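You operate a simulated robot arm through the tools that you are given. There is no shell and no other tool. Be economical: measure what you need, move in short steps, check, and stop when the job is done.

You run a simulated two-armed robot. Do the job below in one go: nothing can be reset, and whatever is moved stays where it is left.

TASK
Screw the lid on the flour shaker and flour both soft doughs.
Fine: lid on first; cover the dough on the green mat and on the red mat; stand the shaker back; leave the blue mat. Fingers off the dough. Spill a teaspoon at most, drop nothing, leave nothing switched on. Set down upright: flour shaker.
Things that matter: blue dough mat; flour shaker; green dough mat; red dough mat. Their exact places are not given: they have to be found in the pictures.

Only the result counts: the job must be done as asked and must still hold three seconds after the hand-in. Knocking over, shifting, dropping, spilling or breaking anything else fails it. Lids that push on must go on centred and level and be pressed home; caps that screw on are set level and turned clockwise until they are tight.

THE ROBOT
Two 6-joint arms with two-finger parallel grippers on one trunk, on a base that drives. Base frame: it is fixed to the floor where the robot stands at the start and does not move with it; the origin is under the middle of the robot, x ahead of it, y to its left, z up; the surface under the hand at the start is at about z = 0.86. Lengths are in m, angles in degrees, forces in N, time in s.
The left shoulder is at the start at [0.06, 0.187, 1.197], the right one opposite. With the tool pointing down near the work surface each hand reaches from about 0.2 to 0.62 m from the robot's upright axis, wherever it stands, measured 20 degrees to its own side. Places, roughly: blue dough mat (23x13x4 cm) [0.6, 0.9, 0.9]; green dough mat (23x13x4 cm) [0.4, 0.3, 0.9]; red dough mat (23x13x4 cm) [0.6, 0.3, 0.9]. Payload 1.57 kg a hand.
The tool frame of a hand sits at the grasp point between the pads (the TCP): z along the fingers, y along the line on which they close. The tips reach 0.03 m beyond it. The gripper opens to 0.11 m. The fingers are 0.024 m wide and 0.012 m thick; the gripper's body (0.048 by 0.112 m) begins 0.078 m behind the TCP.
Orientation is that of the tool frame in the base frame, as a unit quaternion [w, x, y, z]. With the fingers straight down and closing along the base's y, the tool's x points along the base's -x, its y along +y and its z along -z.

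THE INTERFACE
- The arms move only by the tool send_rows. It takes "left_series", "right_series" or both (then of equal length, played together; a hand with none holds still); each is a list that holds one entry, the list of rows, each a list of 7 numbers: the shift along the tool's x, y, z in m, then the turn, a rotation vector about the tool's x, y, z in degrees, then the opening, from 0 (shut) to 1 (fully open). In form: [[[dx, dy, dz, ax, ay, az, hand], ...]]. A call has 1 to 12 rows; each row is the pose to reach, as a shift and turn from the pose commanded when the call began, along the tool's axes at that moment. Rows are played at 5 a second. More than 0.05 m and 8.6 degrees between two rows, or a gripper value outside its range, and nothing of the call is played. A pose out of reach is approached as far as the arm can. The call stops where the force on the tool passes 40 N (or 10 N more than at its start, if that is more) or the arm is blocked; 0.2 s more then pass. Each finger travels about 0.153 m/s and halts on what it meets, pressing with about 24 N; the grip force reading is that of the motor and also rises with nothing between the fingers. The clock runs only during rows and for 0.2 s after the last one: add rows that repeat a pose to give the fingers time. It gives the time, the measured TCP pose, the force on the tool (base axes), the opening and the grip force at its end, in the units of the frame above (readings bear some noise), with the torque about the TCP (base axes, N m) and any sound that the robot's microphone picked up, and new pictures: "views" is both (left out), scene, wrist or none (wrist: the cameras of the hands that moved).
- Cameras (640 x 400 px; columns grow to the right, rows downward): "scene" is now at [0.0178, 0.0008, 1.7438]; the picture's right is [0.03, -1.00, 0.00], its down [-0.83, -0.02, -0.56] and it looks along [0.56, 0.02, -0.83] (base axes); focal length 288 px, centre (320, 200). "left" rides on the left gripper at [0.07, -0.016, -0.141] in its tool frame; the picture's right is [0.23, 0.97, 0.00], its down [-0.86, 0.20, -0.48] and it looks along [-0.47, 0.11, 0.88] (tool axes); focal length 222 px, centre (320, 200). "right" rides on the right gripper at [0.07, 0.016, -0.141] in its tool frame; the picture's right is [-0.23, 0.97, 0.00], its down [-0.86, -0.20, -0.48] and it looks along [-0.47, -0.11, 0.88] (tool axes); focal length 222 px, centre (320, 200).
- raise_lower(by): slides the trunk up (or, below 0, down) by that many m; the arms and the scene camera ride with it, the base frame stays. It gives what a move gives, with no picture.
- base_move(legs): drives the robot by 1 to 6 legs, each [ahead, left, turn to the left] in m, m and degrees, along the robot's own axes; the way and the turn of a leg run together, so that a leg with both is an arc; at most 1.5 m and 180 degrees a leg. The arms and the cameras ride along, it lands a little off, and it stops where it bumps. It gives what a move gives, and a new picture of the scene camera.
- aim_head(pan, tilt): turns the head with the scene camera to pan (to the left, within 86 degrees either way) and tilt (down, from -29 to 69), counted from straight ahead of the robot. It gives what a move gives, and a new picture of the scene camera.
- measure_at(camera, pixels): there is no depth. For up to 12 entries [column, row, z] of the newest picture of that camera ("zoom" is the newest enlarged one), the place [x, y] in the base frame at which the ray of that pixel passes the height z, good to about 0.002 m, but the place of the scene camera against the robot may be out by one fixed shift of up to 0.018 m in any direction. No time passes.
- inspect(camera, box): a new picture of the part [left, top, right, bottom] of that camera's present view, enlarged. No time passes.
- sign_off(): hands the job in; it is judged then, once.

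Work in short steps. Measure before you move; look again where a grasp or a placing could have gone wrong, and mend it. You have 80 turns and 260 pictures in all, those below and enlarged ones among them. Open the grippers and draw the arms clear of the work before you hand the job in, unless the task says otherwise; then end with one line.

The tools are called after "Call:" by a JSON object that holds its "fn" and its "kwargs". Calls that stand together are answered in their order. send_rows: Moves the arms, as the interface text tells. Its arguments: {"type":"object","properties":{"left_series":{"type":"array","items":{"type":"array","items":{"type":"array","items":{"type":"number"}}}},"right_series":{"type":"array","items":{"type":"array","items":{"type":"array","items":{"type":"number"}}}},"views":{"type":"string","enum":["both","scene","wrist","none"]}},"required":[]} The other tools are called the same way: raise_lower (by) slides the trunk up or down; base_move (legs) drives the base; aim_head (pan, tilt) turns the head that bears the scene camera; measure_at (camera, pixels) gives the place at which the rays of pixels pass given heights; inspect (camera, box) takes an enlarged picture of a part of a camera's view; sign_off () hands the job in.

At the start:

```text
t: 0.0
left_position: [0.4707, 0.2007, 1.1931]
left_ee_rot: [0.0, -0.001, 1.0, -0.001]
left_ft_force: [0.1, 0.5, 0.1]
left_torque: [-0.04, -0.02, -0.01]
left_opening: 0.1099
left_grip_force: 0.1
right_position: [0.4324, -0.1777, 1.219]
right_ee_rot: [0.0, 0.001, 1.0, 0.0]
right_ft_force: [-0.1, 0.3, -0.1]
right_torque: [0.01, 0.02, -0.01]
right_opening: 0.1102
right_grip_force: 0.1
trunk travel left (down, up): [-0.825, 0.165]
robot x, y, heading: [0.0012, -0.0001, -0.0]
head pan, tilt: [1.5, 56.1]
```

scene: 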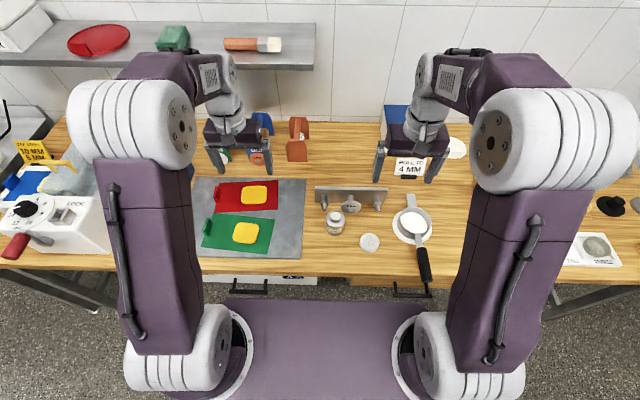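
right: 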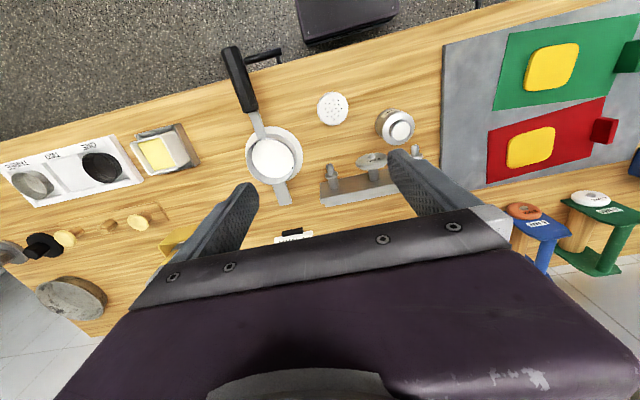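
left: 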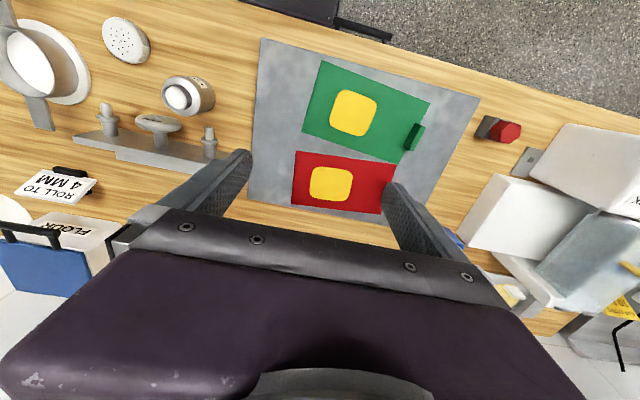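

The scene shows the shaker jar near (335,222) and a perforated lid near (370,242). I'll enlarge these and the mats.

Call:
{"fn": "inspect", "kwargs": {"camera": "scene", "box": [290, 170, 450, 270]}}

Call:
{"fn": "inspect", "kwargs": {"camera": "scene", "box": [180, 160, 340, 260]}}

Call:
{"fn": "inspect", "kwargs": {"camera": "right", "box": [220, 70, 460, 220]}}

```text
4.00 times, centred on (370, 220) of scene
```

zoom: 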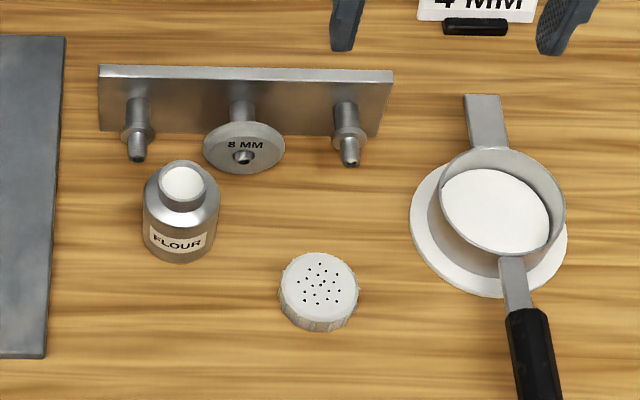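

```text
4.00 times, centred on (260, 210) of scene
```

zoom: 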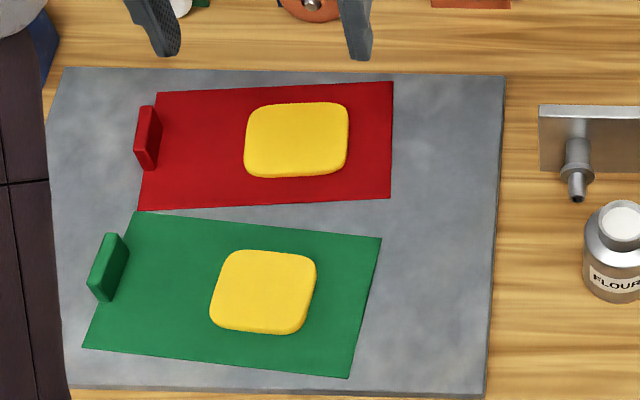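

```text
2.67 times, centred on (340, 145) of right
```

zoom: 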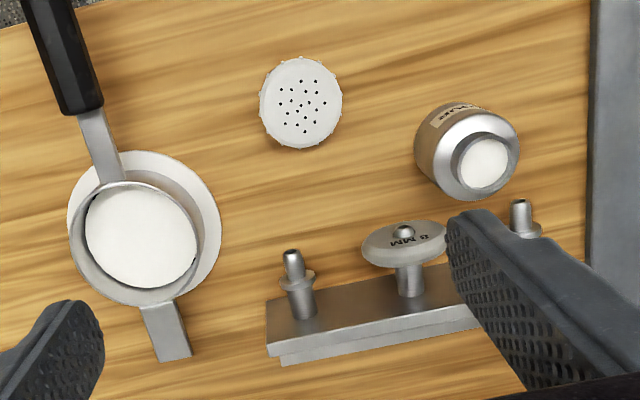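

Measure the lid and jar from the right camera's zoom (lid centre (301,103), jar base/neck (467,150)/(485,162)).

Call:
{"fn": "measure_at", "kwargs": {"camera": "zoom", "pixels": [[301, 103, 0.88], [261, 103, 0.88], [342, 103, 0.88], [301, 60, 0.88], [301, 147, 0.86], [485, 162, 0.93], [461, 162, 0.93], [509, 162, 0.93], [414, 150, 0.88], [519, 150, 0.91], [445, 210, 0.9], [400, 235, 0.9]]}}

Call:
{"fn": "measure_at", "kwargs": {"camera": "scene", "pixels": [[370, 241, 0.86], [370, 241, 0.88], [335, 232, 0.86], [335.5, 215, 0.93], [245, 232, 0.88], [254, 195, 0.88], [335, 215, 0.9], [326, 222, 0.9], [345, 222, 0.9]]}}

Call:
{"fn": "measure_at", "kwargs": {"camera": "left", "pixels": [[354, 113, 0.885], [331, 185, 0.885], [176, 98, 0.93], [188, 95, 0.9], [126, 40, 0.88], [330, 113, 0.88], [378, 113, 0.88], [308, 185, 0.88], [353, 185, 0.88], [354, 90, 0.88], [354, 136, 0.88]]}}

```text
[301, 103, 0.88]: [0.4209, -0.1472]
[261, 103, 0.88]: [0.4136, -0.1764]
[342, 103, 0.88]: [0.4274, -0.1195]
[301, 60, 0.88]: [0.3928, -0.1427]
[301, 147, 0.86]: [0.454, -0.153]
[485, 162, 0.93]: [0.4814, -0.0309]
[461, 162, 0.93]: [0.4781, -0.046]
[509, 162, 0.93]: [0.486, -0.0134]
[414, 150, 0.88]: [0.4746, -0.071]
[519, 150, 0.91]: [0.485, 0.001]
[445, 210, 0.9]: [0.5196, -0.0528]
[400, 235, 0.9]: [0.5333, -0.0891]
```

```text
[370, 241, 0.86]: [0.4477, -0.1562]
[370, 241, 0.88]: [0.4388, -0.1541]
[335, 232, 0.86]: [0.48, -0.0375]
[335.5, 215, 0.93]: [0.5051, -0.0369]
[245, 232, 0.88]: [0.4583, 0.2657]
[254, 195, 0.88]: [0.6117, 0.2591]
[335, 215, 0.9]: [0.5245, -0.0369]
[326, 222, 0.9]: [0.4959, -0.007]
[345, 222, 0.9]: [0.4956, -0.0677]
```

```text
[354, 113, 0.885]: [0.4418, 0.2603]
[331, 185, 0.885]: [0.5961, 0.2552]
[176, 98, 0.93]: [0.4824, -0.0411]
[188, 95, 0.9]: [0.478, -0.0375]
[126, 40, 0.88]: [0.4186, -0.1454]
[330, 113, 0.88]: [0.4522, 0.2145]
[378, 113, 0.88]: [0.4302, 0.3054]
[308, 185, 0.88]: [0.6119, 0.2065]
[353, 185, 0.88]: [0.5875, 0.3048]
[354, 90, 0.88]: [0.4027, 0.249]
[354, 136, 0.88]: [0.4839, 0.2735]
```

The jar is near (0.479, -0.035) and the lid near (0.421, -0.147), each about 58 mm across. I'll swing the left hand behind the jar, tilted 60° towards forward, staying high.

Call:
{"fn": "send_rows", "kwargs": {"left_series": [[[0.013, -0.029, 0.018, 0, -7.5, 0, 1], [0.027, -0.058, 0.036, 0, -15, 0, 1], [0.04, -0.088, 0.054, 0, -22.5, 0, 1], [0.053, -0.117, 0.072, 0, -30, 0, 1], [0.067, -0.147, 0.09, 0, -37.5, 0, 1], [0.08, -0.176, 0.108, 0, -45, 0, 1], [0.093, -0.206, 0.126, 0, -52.5, 0, 1], [0.107, -0.235, 0.143, 0, -60, 0, 1], [0.107, -0.235, 0.143, 0, -60, 0, 1]]]}}

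```text
t: 2.0
left_position: [0.3866, -0.086, 1.0971]
left_ee_rot: [0.502, -0.016, 0.865, 0.001]
left_ft_force: [0.7, 0.2, -0.2]
left_torque: [-0.03, -0.02, 0.0]
left_opening: 0.1098
left_grip_force: 0.0
left hand out of reach, approached as far as the arm can: row 4, 6, 7, 8, 9
right_position: [0.4344, -0.1777, 1.2184]
right_ee_rot: [0.0, 0.0, 1.0, 0.0]
right_ft_force: [-0.8, -0.7, 0.1]
right_torque: [-0.02, 0.0, -0.01]
right_opening: 0.1101
right_grip_force: 0.1
trunk travel left (down, up): [-0.825, 0.165]
robot x, y, heading: [0.0039, 0.0014, 0.1]
head pan, tilt: [1.5, 56.1]
```

scene: 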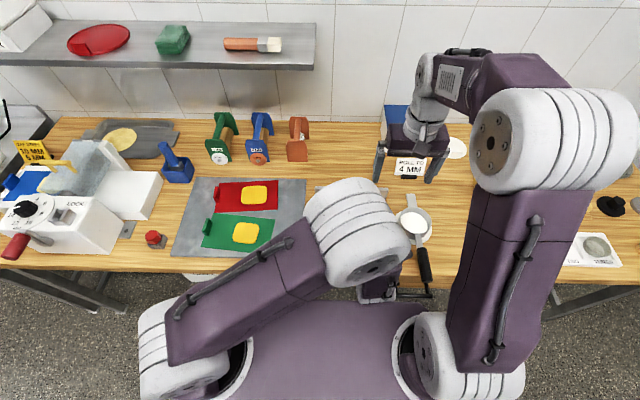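
left: 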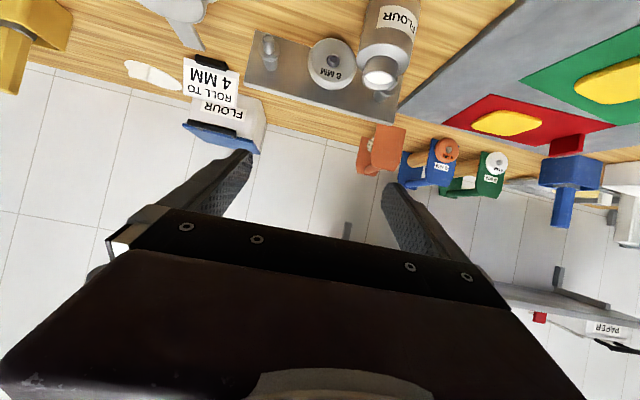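

The forward approach is out of reach from here, so a sideways one (tool along -y) is likely better. I check the rack pegs beside the jar.

Call:
{"fn": "inspect", "kwargs": {"camera": "left", "box": [220, 0, 440, 130]}}

Call:
{"fn": "inspect", "kwargs": {"camera": "right", "box": [300, 80, 460, 220]}}

```text
2.91 times, centred on (330, 65) of left
```

zoom: 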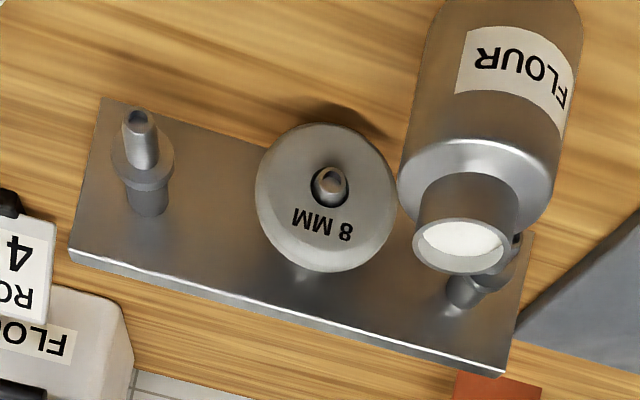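

```text
2.86 times, centred on (380, 150) of right
```

zoom: 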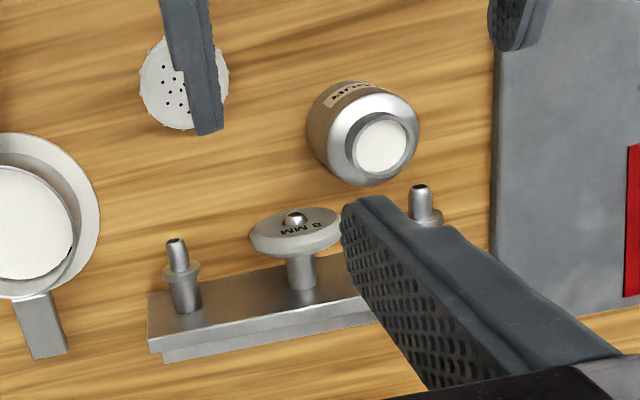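

The jar sits close to the rack pegs, so I'll first move it clear with a top grip by the right hand. Left hand retracts first, then the right moves above the jar.

Call:
{"fn": "send_rows", "kwargs": {"left_series": [[[-0.019, 0.036, -0.006, 0, 7.5, 0, 1], [-0.037, 0.071, -0.011, 0, 15, 0, 1], [-0.056, 0.107, -0.017, 0, 22.5, 0, 1], [-0.074, 0.142, -0.022, 0, 30, 0, 1], [-0.093, 0.178, -0.028, 0, 37.5, 0, 1], [-0.111, 0.213, -0.033, 0, 45, 0, 1], [-0.13, 0.249, -0.039, 0, 52.5, 0, 1], [-0.148, 0.284, -0.044, 0, 60, 0, 1], [-0.148, 0.284, -0.044, 0, 60, 0, 1], [-0.148, 0.284, -0.044, 0, 60, 0, 1]]], "right_series": [[[0, 0, 0, 0, 0, 0, 1], [0, 0, 0, 0, 0, 0, 1], [0, 0, 0, 0, 0, 0, 1], [0, 0, 0, 0, 0, 0, 0.85], [-0.009, 0.028, 0.034, 0, 0, 0, 0.8], [-0.018, 0.057, 0.068, 0, 0, 0, 0.8], [-0.027, 0.086, 0.102, 0, 0, 0, 0.8], [-0.036, 0.114, 0.136, 0, 0, 0, 0.8], [-0.045, 0.143, 0.165, 0, 0, 0, 0.8], [-0.045, 0.143, 0.165, 0, 0, 0, 0.8]]]}}

```text
t: 4.2
left_position: [0.4118, 0.1937, 1.2398]
left_ee_rot: [0.0, -0.001, 1.0, 0.001]
left_ft_force: [0.8, 0.1, -0.2]
left_torque: [0.01, 0.01, 0.02]
left_opening: 0.1101
left_grip_force: 0.0
right_position: [0.4753, -0.0341, 1.0528]
right_ee_rot: [0.001, -0.001, 1.0, 0.0]
right_ft_force: [0.1, 0.5, 0.8]
right_torque: [-0.01, -0.02, 0.01]
right_opening: 0.088
right_grip_force: 0.1
trunk travel left (down, up): [-0.825, 0.165]
robot x, y, heading: [0.0016, -0.0007, -0.2]
head pan, tilt: [1.5, 56.1]
```

scene: 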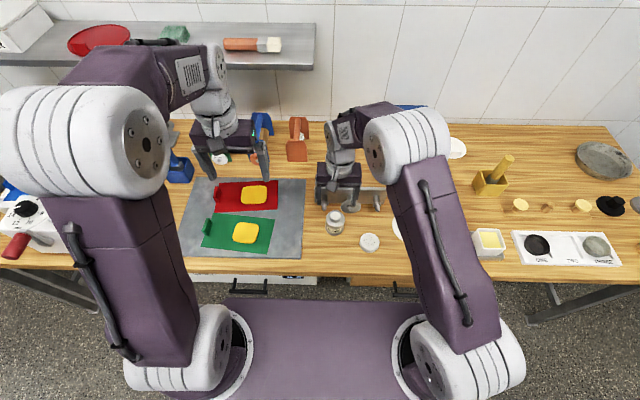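
right: 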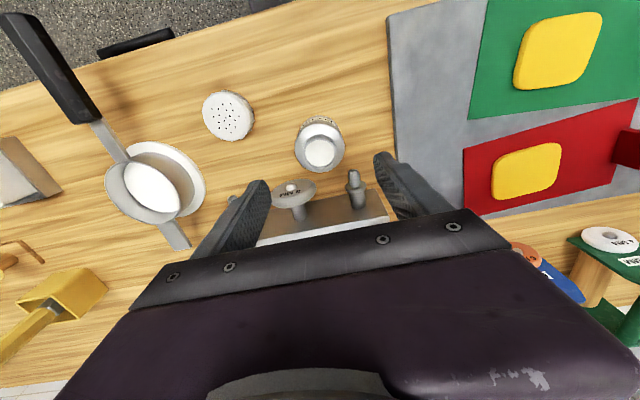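
left: 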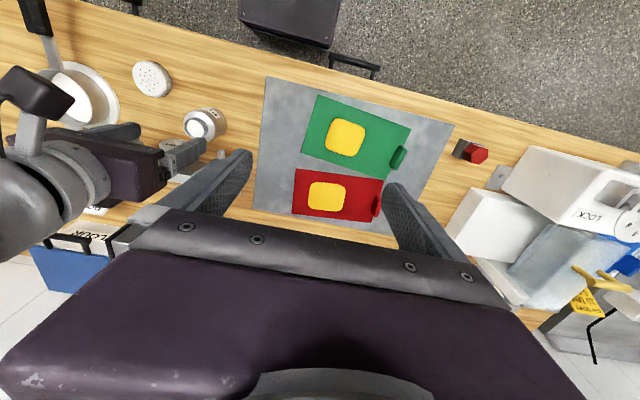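

Jar now at about (320,150) in the right view; enlarge and measure.

Call:
{"fn": "inspect", "kwargs": {"camera": "right", "box": [240, 90, 400, 240]}}

Call:
{"fn": "inspect", "kwargs": {"camera": "left", "box": [120, 40, 280, 190]}}

Call:
{"fn": "measure_at", "kwargs": {"camera": "right", "pixels": [[320, 153, 0.93], [320, 153, 0.94], [308, 153, 0.94], [333, 153, 0.94], [294, 147, 0.91], [346, 147, 0.91], [229, 115, 0.875], [354, 172, 0.9], [388, 215, 0.86], [387, 20, 0.87]]}}

Call:
{"fn": "measure_at", "kwargs": {"camera": "left", "pixels": [[199, 124, 0.93], [199, 124, 0.94], [151, 78, 0.875], [151, 78, 0.865]]}}

```text
2.67 times, centred on (320, 165) of right
```

zoom: 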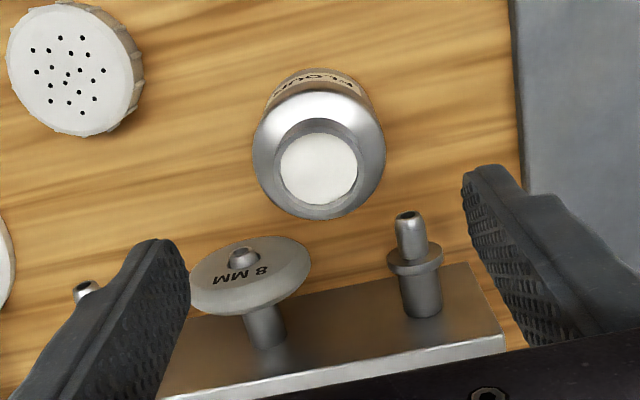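

```text
2.67 times, centred on (200, 115) of left
```

zoom: 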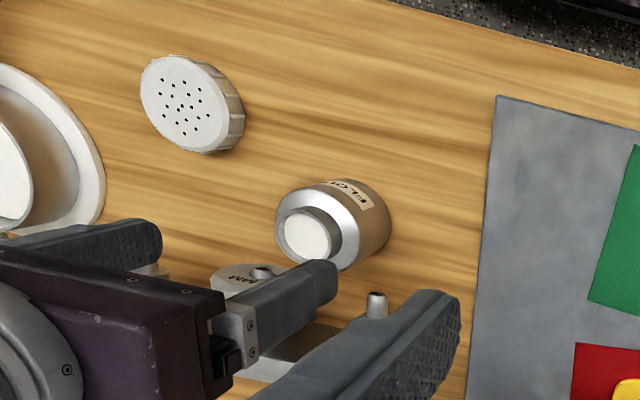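

```text
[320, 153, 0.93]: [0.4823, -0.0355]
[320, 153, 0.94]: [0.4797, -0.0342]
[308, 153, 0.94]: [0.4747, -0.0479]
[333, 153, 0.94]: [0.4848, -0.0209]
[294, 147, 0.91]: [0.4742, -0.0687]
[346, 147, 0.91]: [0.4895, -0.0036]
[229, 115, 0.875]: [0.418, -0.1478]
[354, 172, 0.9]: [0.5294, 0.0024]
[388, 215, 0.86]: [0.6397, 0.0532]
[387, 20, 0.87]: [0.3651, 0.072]
```

```text
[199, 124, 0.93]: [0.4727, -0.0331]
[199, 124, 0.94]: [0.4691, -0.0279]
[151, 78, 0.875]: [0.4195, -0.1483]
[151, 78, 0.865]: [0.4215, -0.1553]
```

Jar centre ≈ (0.478, -0.034). Descend the right hand over its body and close.

Call:
{"fn": "send_rows", "kwargs": {"right_series": [[[-0.003, 0, 0.04, 0, 0, 0, 0.77], [-0.003, 0, 0.08, 0, 0, 0, 0.77], [-0.003, 0, 0.115, 0, 0, 0, 0.77], [-0.003, 0, 0.14, 0, 0, 0, 0.77], [-0.003, 0, 0.155, 0, 0, 0, 0.77], [-0.003, 0, 0.155, 0, 0, 0, 0.77], [-0.003, 0, 0.155, 0, 0, 0, 0.65], [-0.003, 0, 0.155, 0, 0, 0, 0.55], [-0.003, 0, 0.155, 0, 0, 0, 0.45], [-0.003, 0, 0.155, 0, 0, 0, 0.45]]], "views": "both"}}

```text
t: 6.4
left_position: [0.4143, 0.195, 1.2392]
left_ee_rot: [0.0, 0.0, 1.0, 0.0]
left_ft_force: [0.5, 0.2, -0.3]
left_torque: [0.0, -0.01, 0.01]
left_opening: 0.11
left_grip_force: 0.0
right_position: [0.4812, -0.0364, 0.8994]
right_ee_rot: [0.0, -0.001, 1.0, 0.0]
right_ft_force: [-0.3, 0.2, 0.1]
right_torque: [0.04, -0.03, 0.01]
right_opening: 0.0613
right_grip_force: 24.4
trunk travel left (down, up): [-0.825, 0.165]
robot x, y, heading: [-0.0008, -0.001, -0.0]
head pan, tilt: [1.5, 56.1]
```

scene: 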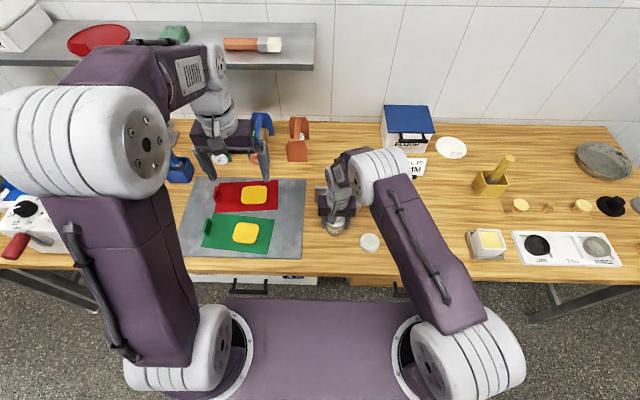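
right: 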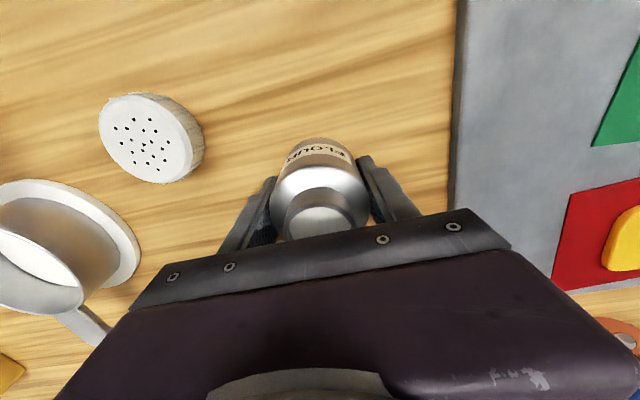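

Jar gripped (61 mm). Lift 2 cm, draw it 5.5 cm towards the robot, and set down.

Call:
{"fn": "send_rows", "kwargs": {"right_series": [[[0, 0, -0.01, 0, 0, 0, 0.45], [0, 0, -0.02, 0, 0, 0, 0.45], [0.02, 0.002, -0.02, 0, 0, 0, 0.45], [0.04, 0.004, -0.02, 0, 0, 0, 0.45], [0.055, 0.004, -0.02, 0, 0, 0, 0.45], [0.055, 0.004, -0.02, 0, 0, 0, 0.45], [0.055, 0.004, -0.012, 0, 0, 0, 0.45], [0.055, 0.004, -0.005, 0, 0, 0, 0.45], [0.055, 0.004, 0, 0, 0, 0, 0.45], [0.055, 0.004, 0.001, 0, 0, 0, 0.45]]], "views": "wrist"}}

```text
t: 8.6
left_position: [0.413, 0.1957, 1.2401]
left_ee_rot: [0.001, -0.001, 1.0, 0.0]
left_ft_force: [0.1, 0.9, 0.8]
left_torque: [-0.01, 0.01, 0.0]
left_opening: 0.1101
left_grip_force: 0.0
right_position: [0.424, -0.0308, 0.8989]
right_ee_rot: [0.002, 0.0, 1.0, 0.0]
right_ft_force: [-3.6, 2.2, 15.4]
right_torque: [0.17, 0.17, 0.01]
right_opening: 0.0601
right_grip_force: 23.8
trunk travel left (down, up): [-0.825, 0.165]
robot x, y, heading: [0.0025, -0.0003, -0.2]
head pan, tilt: [1.5, 56.1]
```

right: 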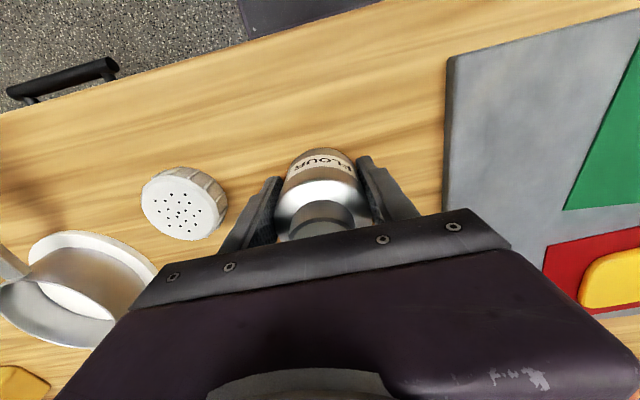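

Set down (15 N contact). Release, raise the right hand and go above the lid; meanwhile yaw the left hand by 90°.

Call:
{"fn": "send_rows", "kwargs": {"right_series": [[[0, 0, 0, 0, 0, 0, 0.6], [0, 0, 0, 0, 0, 0, 0.75], [0, 0, 0, 0, 0, 0, 0.75], [0, 0, -0.03, 0, 0, 0, 0.75], [0, 0, -0.075, 0, 0, 0, 0.75], [0, 0, -0.12, 0, 0, 0, 0.75], [0, 0, -0.16, 0, 0, 0, 0.75], [0, -0.04, -0.16, 0, 0, 0, 0.75], [0, -0.08, -0.16, 0, 0, 0, 0.75], [0.005, -0.118, -0.16, 0, 0, 0, 0.75], [0.005, -0.118, -0.16, 0, 0, 0, 0.75], [0.005, -0.118, -0.16, 0, 0, 0, 0.75]]], "left_series": [[[0, 0, 0, 0, 0, 8.2, 1], [0, 0, 0, 0, 0, 16.4, 1], [0, 0, 0, 0, 0, 24.6, 1], [0, 0, 0, 0, 0, 32.8, 1], [0, 0, 0, 0, 0, 41, 1], [0, 0, 0, 0, 0, 49.2, 1], [0, 0, 0, 0, 0, 57.4, 1], [0, 0, 0, 0, 0, 65.6, 1], [0, 0, 0, 0, 0, 73.8, 1], [0, 0, 0, 0, 0, 82, 1], [0, 0, 0, 0, 0, 90, 1], [0, 0, 0, 0, 0, 90, 1]]]}}

```text
t: 11.2
left_position: [0.4164, 0.1916, 1.2372]
left_ee_rot: [0.0, 0.707, 0.707, 0.0]
left_ft_force: [0.0, 0.2, 0.3]
left_torque: [-0.01, -0.02, 0.0]
left_opening: 0.11
left_grip_force: 0.0
right_position: [0.42, -0.1475, 1.0566]
right_ee_rot: [-0.001, 0.001, 1.0, 0.0]
right_ft_force: [0.5, 0.3, 0.3]
right_torque: [-0.01, -0.03, 0.01]
right_opening: 0.0825
right_grip_force: 0.0
trunk travel left (down, up): [-0.825, 0.165]
robot x, y, heading: [0.0032, -0.0011, 0.0]
head pan, tilt: [1.5, 56.1]
```

scene: 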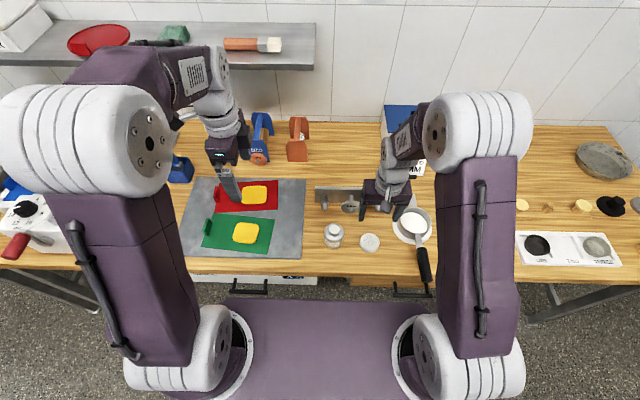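
right: 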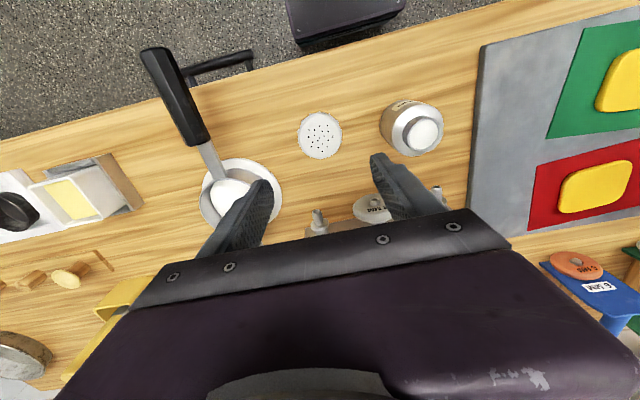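
left: 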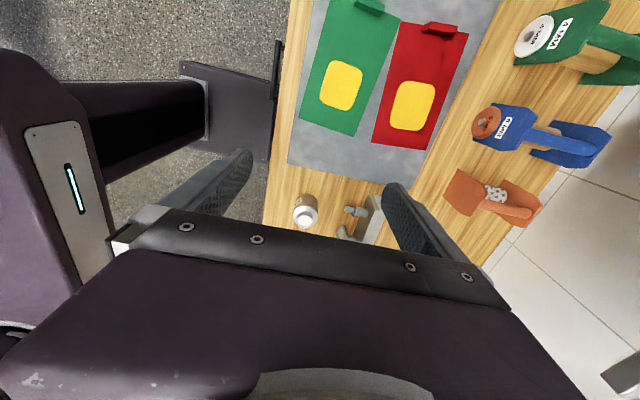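

Measure lid and jar positions now from both views.

Call:
{"fn": "inspect", "kwargs": {"camera": "right", "box": [280, 80, 460, 200]}}

Call:
{"fn": "measure_at", "kwargs": {"camera": "right", "pixels": [[320, 135, 0.88], [298, 135, 0.88], [342, 135, 0.88], [320, 111, 0.88], [422, 133, 0.94], [282, 190, 0.87], [278, 180, 0.87], [411, 128, 0.9]]}}

Call:
{"fn": "measure_at", "kwargs": {"camera": "left", "pixels": [[306, 218, 0.94], [342, 87, 0.89], [413, 104, 0.89], [288, 162, 0.87]]}}

```text
3.33 times, centred on (370, 140) of right
```

zoom: 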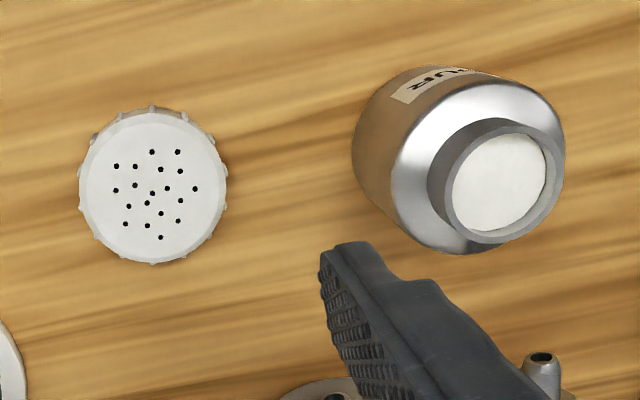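

```text
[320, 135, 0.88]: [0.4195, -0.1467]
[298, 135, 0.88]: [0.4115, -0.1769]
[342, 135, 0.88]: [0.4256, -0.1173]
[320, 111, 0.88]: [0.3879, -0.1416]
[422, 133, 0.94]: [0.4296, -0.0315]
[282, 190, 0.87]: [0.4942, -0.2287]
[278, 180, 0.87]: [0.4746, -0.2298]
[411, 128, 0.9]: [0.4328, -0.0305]
```

```text
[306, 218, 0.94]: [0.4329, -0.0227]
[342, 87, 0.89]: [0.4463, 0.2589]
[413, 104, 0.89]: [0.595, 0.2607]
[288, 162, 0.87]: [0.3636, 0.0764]
```

Lid centre (0.4195, -0.147). Bring left hand to a sideways pre-grasp (50° tilt) and pre-rotate the right hand counter-clockwise by 90°.

Call:
{"fn": "send_rows", "kwargs": {"left_series": [[[-0.011, 0.001, 0.025, 0, -5, 0, 0.8], [-0.024, 0.002, 0.053, 0, -10, 0, 0.8], [-0.036, 0.004, 0.08, 0, -15, 0, 0.8], [-0.048, 0.005, 0.107, 0, -20, 0, 0.8], [-0.06, 0.006, 0.133, 0, -25, 0, 0.8], [-0.073, 0.007, 0.16, 0, -30, 0, 0.8], [-0.085, 0.008, 0.187, 0, -35, 0, 0.8], [-0.097, 0.01, 0.214, 0, -40, 0, 0.8], [-0.109, 0.011, 0.24, 0, -45, 0, 0.8], [-0.121, 0.012, 0.267, 0, -50, 0, 0.8], [-0.121, 0.012, 0.267, 0, -50, 0, 0.8], [-0.121, 0.012, 0.267, 0, -50, 0, 0.8]]], "right_series": [[[0, 0, 0, 0, 0, -8.2, 0.8], [0, 0, 0, 0, 0, -16.4, 0.8], [0, 0, 0, 0, 0, -24.6, 0.8], [0, 0, 0, 0, 0, -32.8, 0.8], [0, 0, 0, 0, 0, -41, 0.8], [0, 0, 0, 0, 0, -49.2, 0.8], [0, 0, 0, 0, 0, -57.4, 0.8], [0, 0, 0, 0, 0, -65.6, 0.8], [0, 0, 0, 0, 0, -73.8, 0.8], [0, 0, 0, 0, 0, -82, 0.8], [0, 0, 0, 0, 0, -90, 0.8], [0, 0, 0, 0, 0, -90, 0.8]]]}}

```text
t: 13.8
left_position: [0.4277, 0.0695, 0.9686]
left_ee_rot: [0.299, 0.641, 0.641, -0.298]
left_ft_force: [0.5, -0.6, 0.3]
left_torque: [0.0, -0.02, 0.03]
left_opening: 0.088
left_grip_force: 0.1
right_position: [0.4209, -0.148, 1.059]
right_ee_rot: [0.0, 0.708, -0.706, 0.0]
right_ft_force: [-0.2, -0.1, -0.1]
right_torque: [0.01, 0.01, 0.0]
right_opening: 0.0881
right_grip_force: 0.1
trunk travel left (down, up): [-0.825, 0.165]
robot x, y, heading: [-0.0013, -0.0002, -0.1]
head pan, tilt: [1.5, 56.1]
```

scene: 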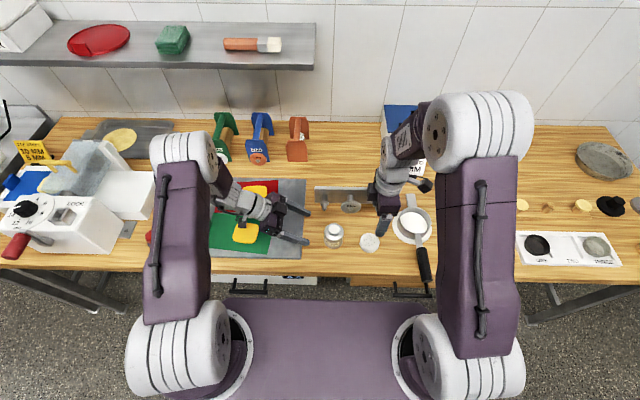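
right: 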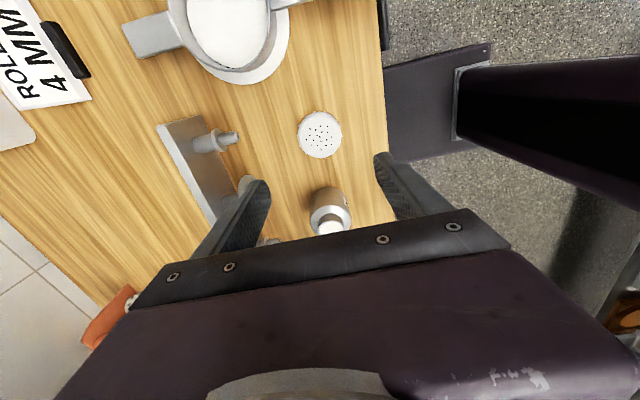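
left: 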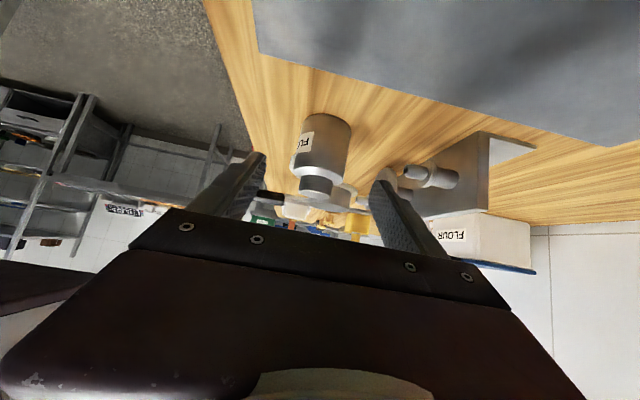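

Both poses reached. Check jar x from left view (neck ≈ (317,186)) and lid from right view (320,135).

Call:
{"fn": "inspect", "kwargs": {"camera": "left", "box": [240, 90, 420, 240]}}

Call:
{"fn": "measure_at", "kwargs": {"camera": "left", "pixels": [[317, 186, 0.94], [318, 176, 0.92], [300, 160, 0.9], [347, 165, 0.9], [330, 115, 0.862]]}}

Call:
{"fn": "measure_at", "kwargs": {"camera": "right", "pixels": [[320, 135, 0.88], [299, 135, 0.88], [342, 135, 0.88], [320, 112, 0.88], [320, 159, 0.88], [329, 227, 0.94]]}}

```text
2.67 times, centred on (330, 165) of left
```

zoom: 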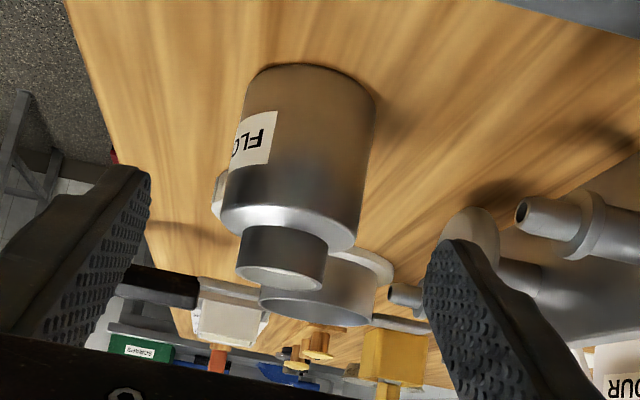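

```text
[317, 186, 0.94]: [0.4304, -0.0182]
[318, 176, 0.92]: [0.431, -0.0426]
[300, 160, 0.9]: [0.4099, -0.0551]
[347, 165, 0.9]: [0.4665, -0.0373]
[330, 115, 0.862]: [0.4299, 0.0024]
```

```text
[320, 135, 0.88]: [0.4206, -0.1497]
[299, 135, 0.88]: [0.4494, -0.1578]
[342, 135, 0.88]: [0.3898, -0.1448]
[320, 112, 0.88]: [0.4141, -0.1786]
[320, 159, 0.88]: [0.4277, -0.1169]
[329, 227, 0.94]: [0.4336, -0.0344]
```

Jar centre ≈ (0.431, -0.030). Advance the left hand along its tool axis and close on the jar body.

Call:
{"fn": "send_rows", "kwargs": {"left_series": [[[0, 0.001, 0.03, 0, 0, 0, 0.8], [0, 0.002, 0.06, 0, 0, 0, 0.8], [0, 0.003, 0.085, 0, 0, 0, 0.8], [0, 0.003, 0.105, 0, 0, 0, 0.8], [0, 0.003, 0.116, 0, 0, 0, 0.8], [0, 0.003, 0.116, 0, 0, 0, 0.72], [0, 0.003, 0.116, 0, 0, 0, 0.64], [0, 0.003, 0.116, 0, 0, 0, 0.58], [0, 0.003, 0.116, 0, 0, 0, 0.52], [0, 0.003, 0.116, 0, 0, 0, 0.45], [0, 0.003, 0.116, 0, 0, 0, 0.45]]]}}

```text
t: 16.2
left_position: [0.4317, -0.019, 0.8966]
left_ee_rot: [0.299, 0.64, 0.642, -0.298]
left_ft_force: [0.6, -0.2, 0.9]
left_torque: [0.04, 0.13, 0.11]
left_opening: 0.0591
left_grip_force: 23.8
right_position: [0.4214, -0.1479, 1.0592]
right_ee_rot: [0.0, -0.707, 0.708, 0.001]
right_ft_force: [-1.2, -0.8, 0.0]
right_torque: [0.01, 0.0, -0.03]
right_opening: 0.0882
right_grip_force: 0.1
trunk travel left (down, up): [-0.825, 0.165]
robot x, y, heading: [-0.0024, 0.0018, -0.1]
head pan, tilt: [1.5, 56.1]
```

scene: 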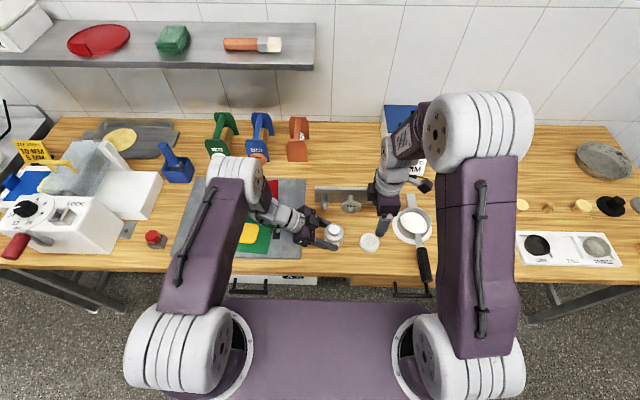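
left: 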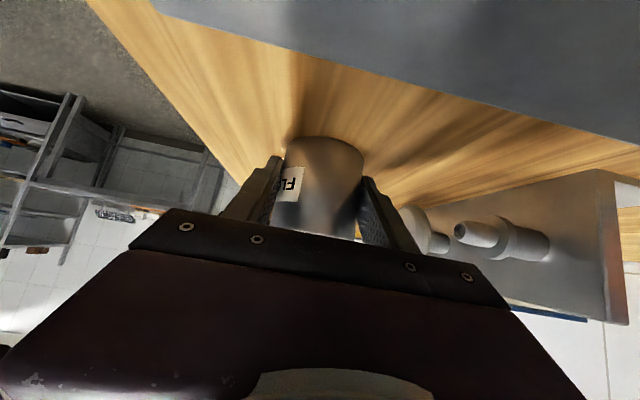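

Jar held (59 mm). Now the right hand descends onto the lid and closes.

Call:
{"fn": "send_rows", "kwargs": {"right_series": [[[0, 0, 0.045, 0, 0, 0, 0.8], [0, 0, 0.09, 0, 0, 0, 0.8], [0, 0, 0.125, 0, 0, 0, 0.8], [0, 0, 0.15, 0, 0, 0, 0.8], [0, 0, 0.163, 0, 0, 0, 0.8], [0, 0, 0.163, 0, 0, 0, 0.72], [0, 0, 0.163, 0, 0, 0, 0.64], [0, 0, 0.163, 0, 0, 0, 0.56], [0, 0, 0.163, 0, 0, 0, 0.5], [0, 0, 0.163, 0, 0, 0, 0.42], [0, 0, 0.163, 0, 0, 0, 0.42]]]}}

```text
t: 18.6
left_position: [0.4312, -0.0186, 0.8952]
left_ee_rot: [0.299, 0.64, 0.641, -0.299]
left_ft_force: [0.0, -0.1, -1.2]
left_torque: [0.03, -0.03, 0.01]
left_opening: 0.0606
left_grip_force: 24.2
right_position: [0.4214, -0.1499, 0.8945]
right_ee_rot: [0.0, -0.707, 0.707, 0.0]
right_ft_force: [-0.4, 0.9, -0.3]
right_torque: [-0.01, 0.02, -0.01]
right_opening: 0.0609
right_grip_force: 23.7
trunk travel left (down, up): [-0.825, 0.165]
robot x, y, heading: [0.0017, 0.0008, 0.2]
head pan, tilt: [1.5, 56.1]
```

scene: 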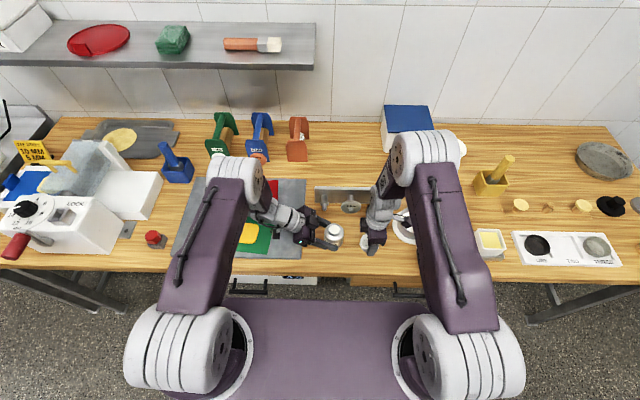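
right: 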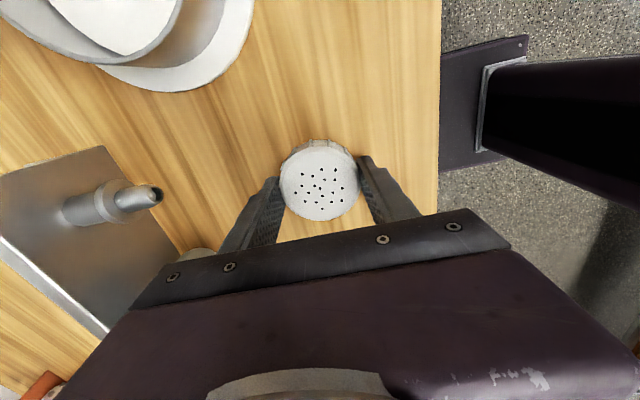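

Lid gripped (61 mm). Measure its offset from the TCP in the hand, then lift.

Call:
{"fn": "inspect", "kwargs": {"camera": "right", "box": [260, 120, 380, 240]}}

Call:
{"fn": "measure_at", "kwargs": {"camera": "right", "pixels": [[320, 183, 0.88], [320, 147, 0.88], [320, 221, 0.88], [280, 183, 0.88], [360, 183, 0.88], [320, 187, 0.88]]}}

Call:
{"fn": "send_rows", "kwargs": {"right_series": [[[0, 0, -0.02, 0, 0, 0, 0.42], [0, 0, -0.05, 0, 0, 0, 0.42], [0, 0, -0.09, 0, 0, 0, 0.42], [0, 0, -0.12, 0, 0, 0, 0.42], [0, 0, -0.12, 0, 0, 0, 0.42]]]}}

```text
3.33 times, centred on (320, 180) of right
```

zoom: 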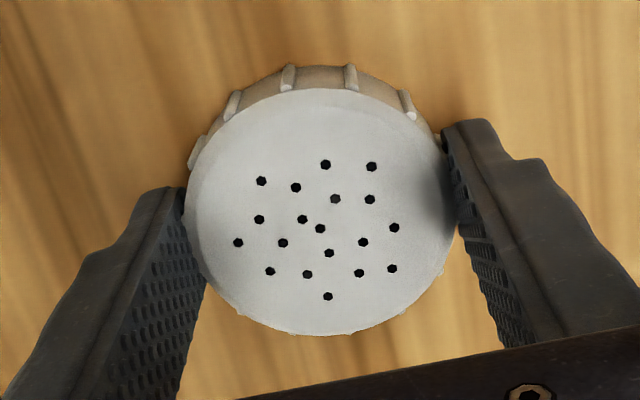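

```text
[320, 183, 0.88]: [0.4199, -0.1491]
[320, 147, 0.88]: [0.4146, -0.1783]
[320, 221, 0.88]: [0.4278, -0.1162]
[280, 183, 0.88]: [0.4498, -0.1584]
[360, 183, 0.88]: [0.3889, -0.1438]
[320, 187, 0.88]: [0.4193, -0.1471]
```

```text
t: 19.8
left_position: [0.4322, -0.0186, 0.895]
left_ee_rot: [0.299, 0.64, 0.641, -0.3]
left_ft_force: [-0.6, -0.5, 0.0]
left_torque: [0.05, -0.02, 0.02]
left_opening: 0.0611
left_grip_force: 24.0
right_position: [0.4203, -0.1482, 1.0156]
right_ee_rot: [0.0, 0.707, -0.707, 0.0]
right_ft_force: [-0.3, 0.1, -0.7]
right_torque: [0.0, 0.02, 0.0]
right_opening: 0.0609
right_grip_force: 24.0
trunk travel left (down, up): [-0.825, 0.165]
robot x, y, heading: [0.0012, 0.0004, -0.0]
head pan, tilt: [1.5, 56.1]
```

scene: 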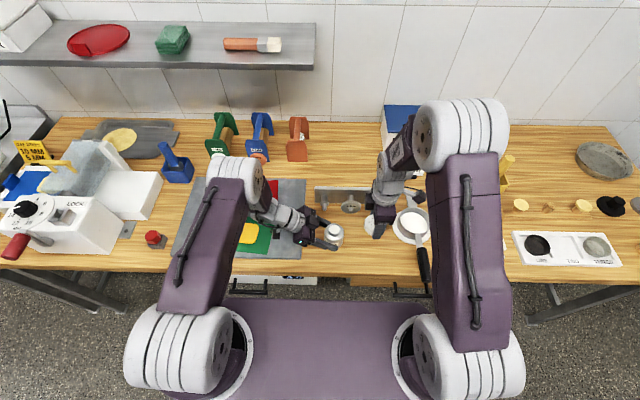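
right: 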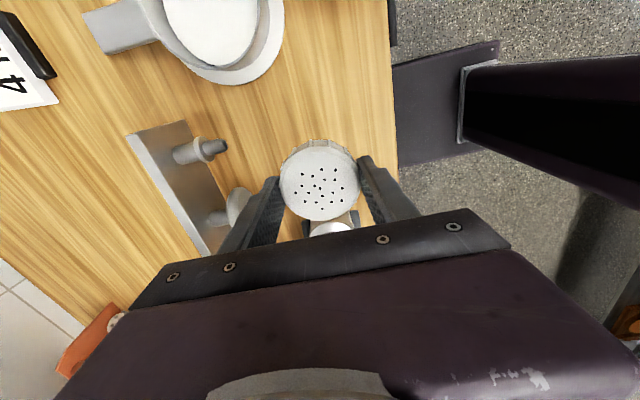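

Lid is centred on the TCP. Now I check the neck location in the present right and scene views.

Call:
{"fn": "inspect", "kwargs": {"camera": "scene", "box": [290, 190, 410, 270]}}

Call:
{"fn": "inspect", "kwargs": {"camera": "right", "box": [260, 130, 400, 250]}}

Call:
{"fn": "inspect", "kwargs": {"camera": "left", "box": [240, 110, 420, 250]}}

```text
5.00 times, centred on (350, 230) of scene
```

zoom: 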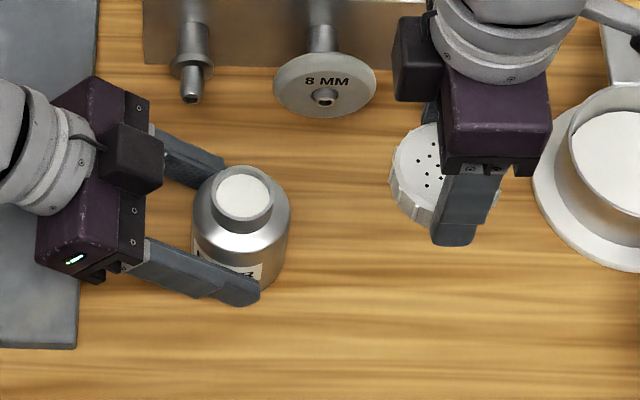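

```text
3.33 times, centred on (330, 190) of right
```

zoom: 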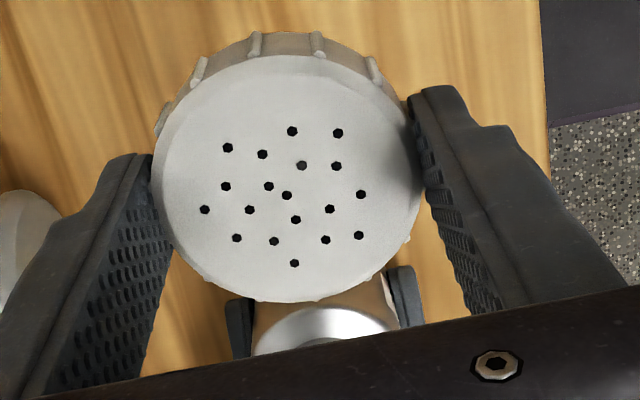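

```text
2.86 times, centred on (330, 180) of left
```

zoom: 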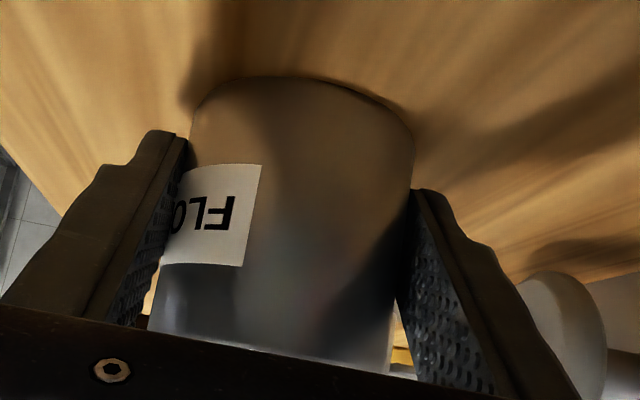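

Call:
{"fn": "measure_at", "kwargs": {"camera": "scene", "pixels": [[338.6, 229.6, 0.94], [335.5, 215.7, 0.94], [338.6, 229.6, 0.93], [335.5, 215.7, 0.93], [370, 241, 0.883]]}}

Call:
{"fn": "measure_at", "kwargs": {"camera": "left", "pixels": [[345, 137, 0.862], [310, 138, 0.862], [330, 137, 0.862]]}}

```text
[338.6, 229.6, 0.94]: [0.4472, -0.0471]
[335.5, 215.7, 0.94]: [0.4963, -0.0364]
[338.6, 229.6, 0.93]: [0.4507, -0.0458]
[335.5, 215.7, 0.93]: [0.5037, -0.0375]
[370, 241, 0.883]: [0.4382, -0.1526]
```

```text
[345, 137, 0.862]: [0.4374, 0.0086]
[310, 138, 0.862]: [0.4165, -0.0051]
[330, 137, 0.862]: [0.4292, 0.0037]
```

The scene view has shifted ~4 px but otherwise agrees: jar at ≈ (0.431, -0.0305). Move the lid above the jar at the current height.

Call:
{"fn": "send_rows", "kwargs": {"right_series": [[[-0.03, -0.003, 0, 0, 0, 0, 0.42], [-0.06, -0.006, 0, 0, 0, 0, 0.42], [-0.09, -0.009, 0, 0, 0, 0, 0.42], [-0.117, -0.011, 0, 0, 0, 0, 0.42], [-0.117, -0.011, 0, 0, 0, 0, 0.42], [-0.117, -0.011, 0, 0, 0, 0, 0.42]]]}}

Call:
{"fn": "inspect", "kwargs": {"camera": "scene", "box": [290, 180, 410, 260]}}

Call:
{"fn": "inspect", "kwargs": {"camera": "left", "box": [240, 110, 420, 250]}}

```text
t: 21.2
left_position: [0.4313, -0.0195, 0.8957]
left_ee_rot: [0.298, 0.64, 0.642, -0.298]
left_ft_force: [0.1, 0.2, -0.2]
left_torque: [-0.01, -0.03, 0.03]
left_opening: 0.0605
left_grip_force: 23.9
right_position: [0.4316, -0.0296, 1.016]
right_ee_rot: [-0.001, 0.707, -0.707, 0.001]
right_ft_force: [-0.4, 0.5, 0.2]
right_torque: [-0.03, 0.0, -0.05]
right_opening: 0.061
right_grip_force: 24.1
trunk travel left (down, up): [-0.825, 0.165]
robot x, y, heading: [0.001, -0.0043, -0.1]
head pan, tilt: [1.5, 56.1]
```

scene: 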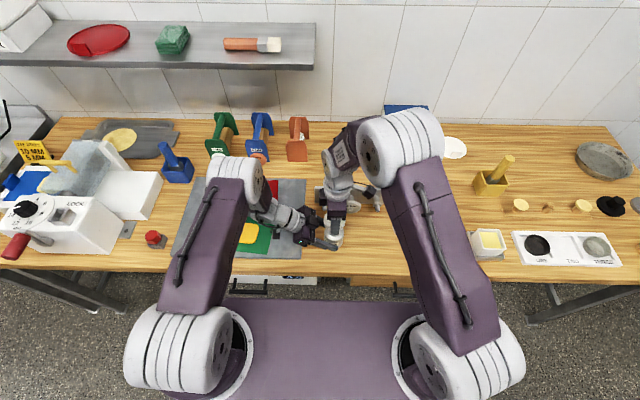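
right: 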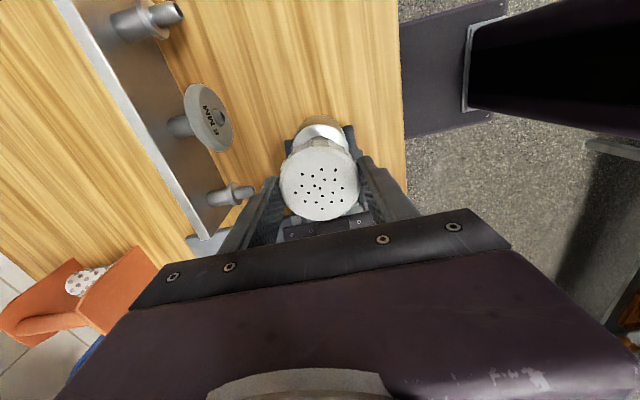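

```text
5.00 times, centred on (350, 220) of scene
```

zoom: 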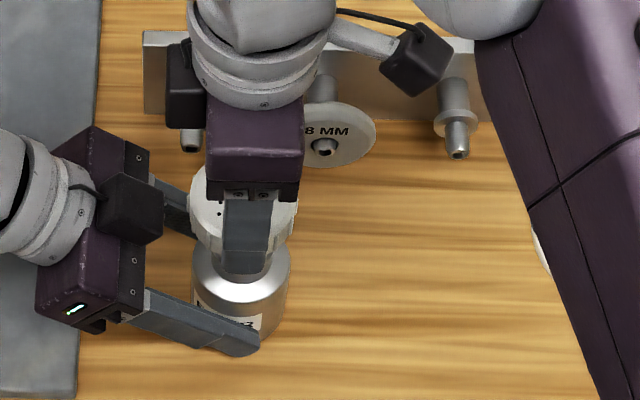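

```text
2.86 times, centred on (330, 180) of left
```

zoom: 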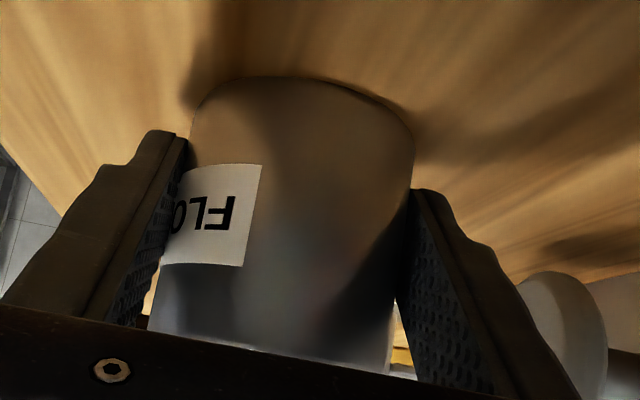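

The lid is roughly over the jar. Zoom right camera to compare lid and jar shoulder centres.

Call:
{"fn": "inspect", "kwargs": {"camera": "right", "box": [260, 100, 380, 230]}}

```text
3.08 times, centred on (320, 165) of right
```

zoom: 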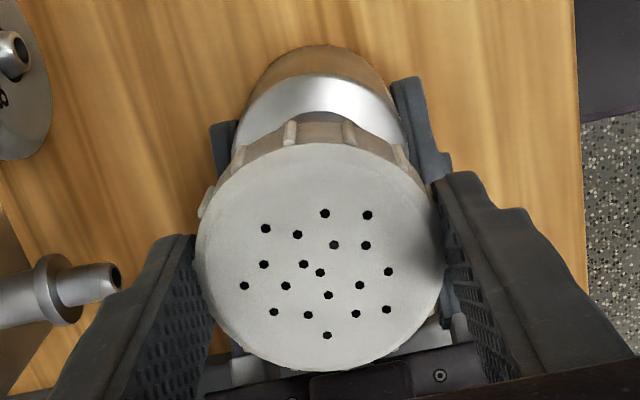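

Call:
{"fn": "measure_at", "kwargs": {"camera": "zoom", "pixels": [[320, 45, 0.861], [320, 78, 0.91], [240, 115, 0.91], [403, 115, 0.91], [320, 258, 1.005], [198, 258, 1.005], [442, 258, 1.005], [320, 142, 1.005], [320, 372, 1.005]]}}

```text
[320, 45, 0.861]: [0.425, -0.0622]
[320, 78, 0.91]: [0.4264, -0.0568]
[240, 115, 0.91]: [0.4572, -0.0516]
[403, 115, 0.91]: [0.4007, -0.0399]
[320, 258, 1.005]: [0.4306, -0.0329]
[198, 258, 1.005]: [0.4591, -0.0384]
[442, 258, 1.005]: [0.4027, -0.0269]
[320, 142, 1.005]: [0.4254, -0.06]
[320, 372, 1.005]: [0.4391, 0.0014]
```

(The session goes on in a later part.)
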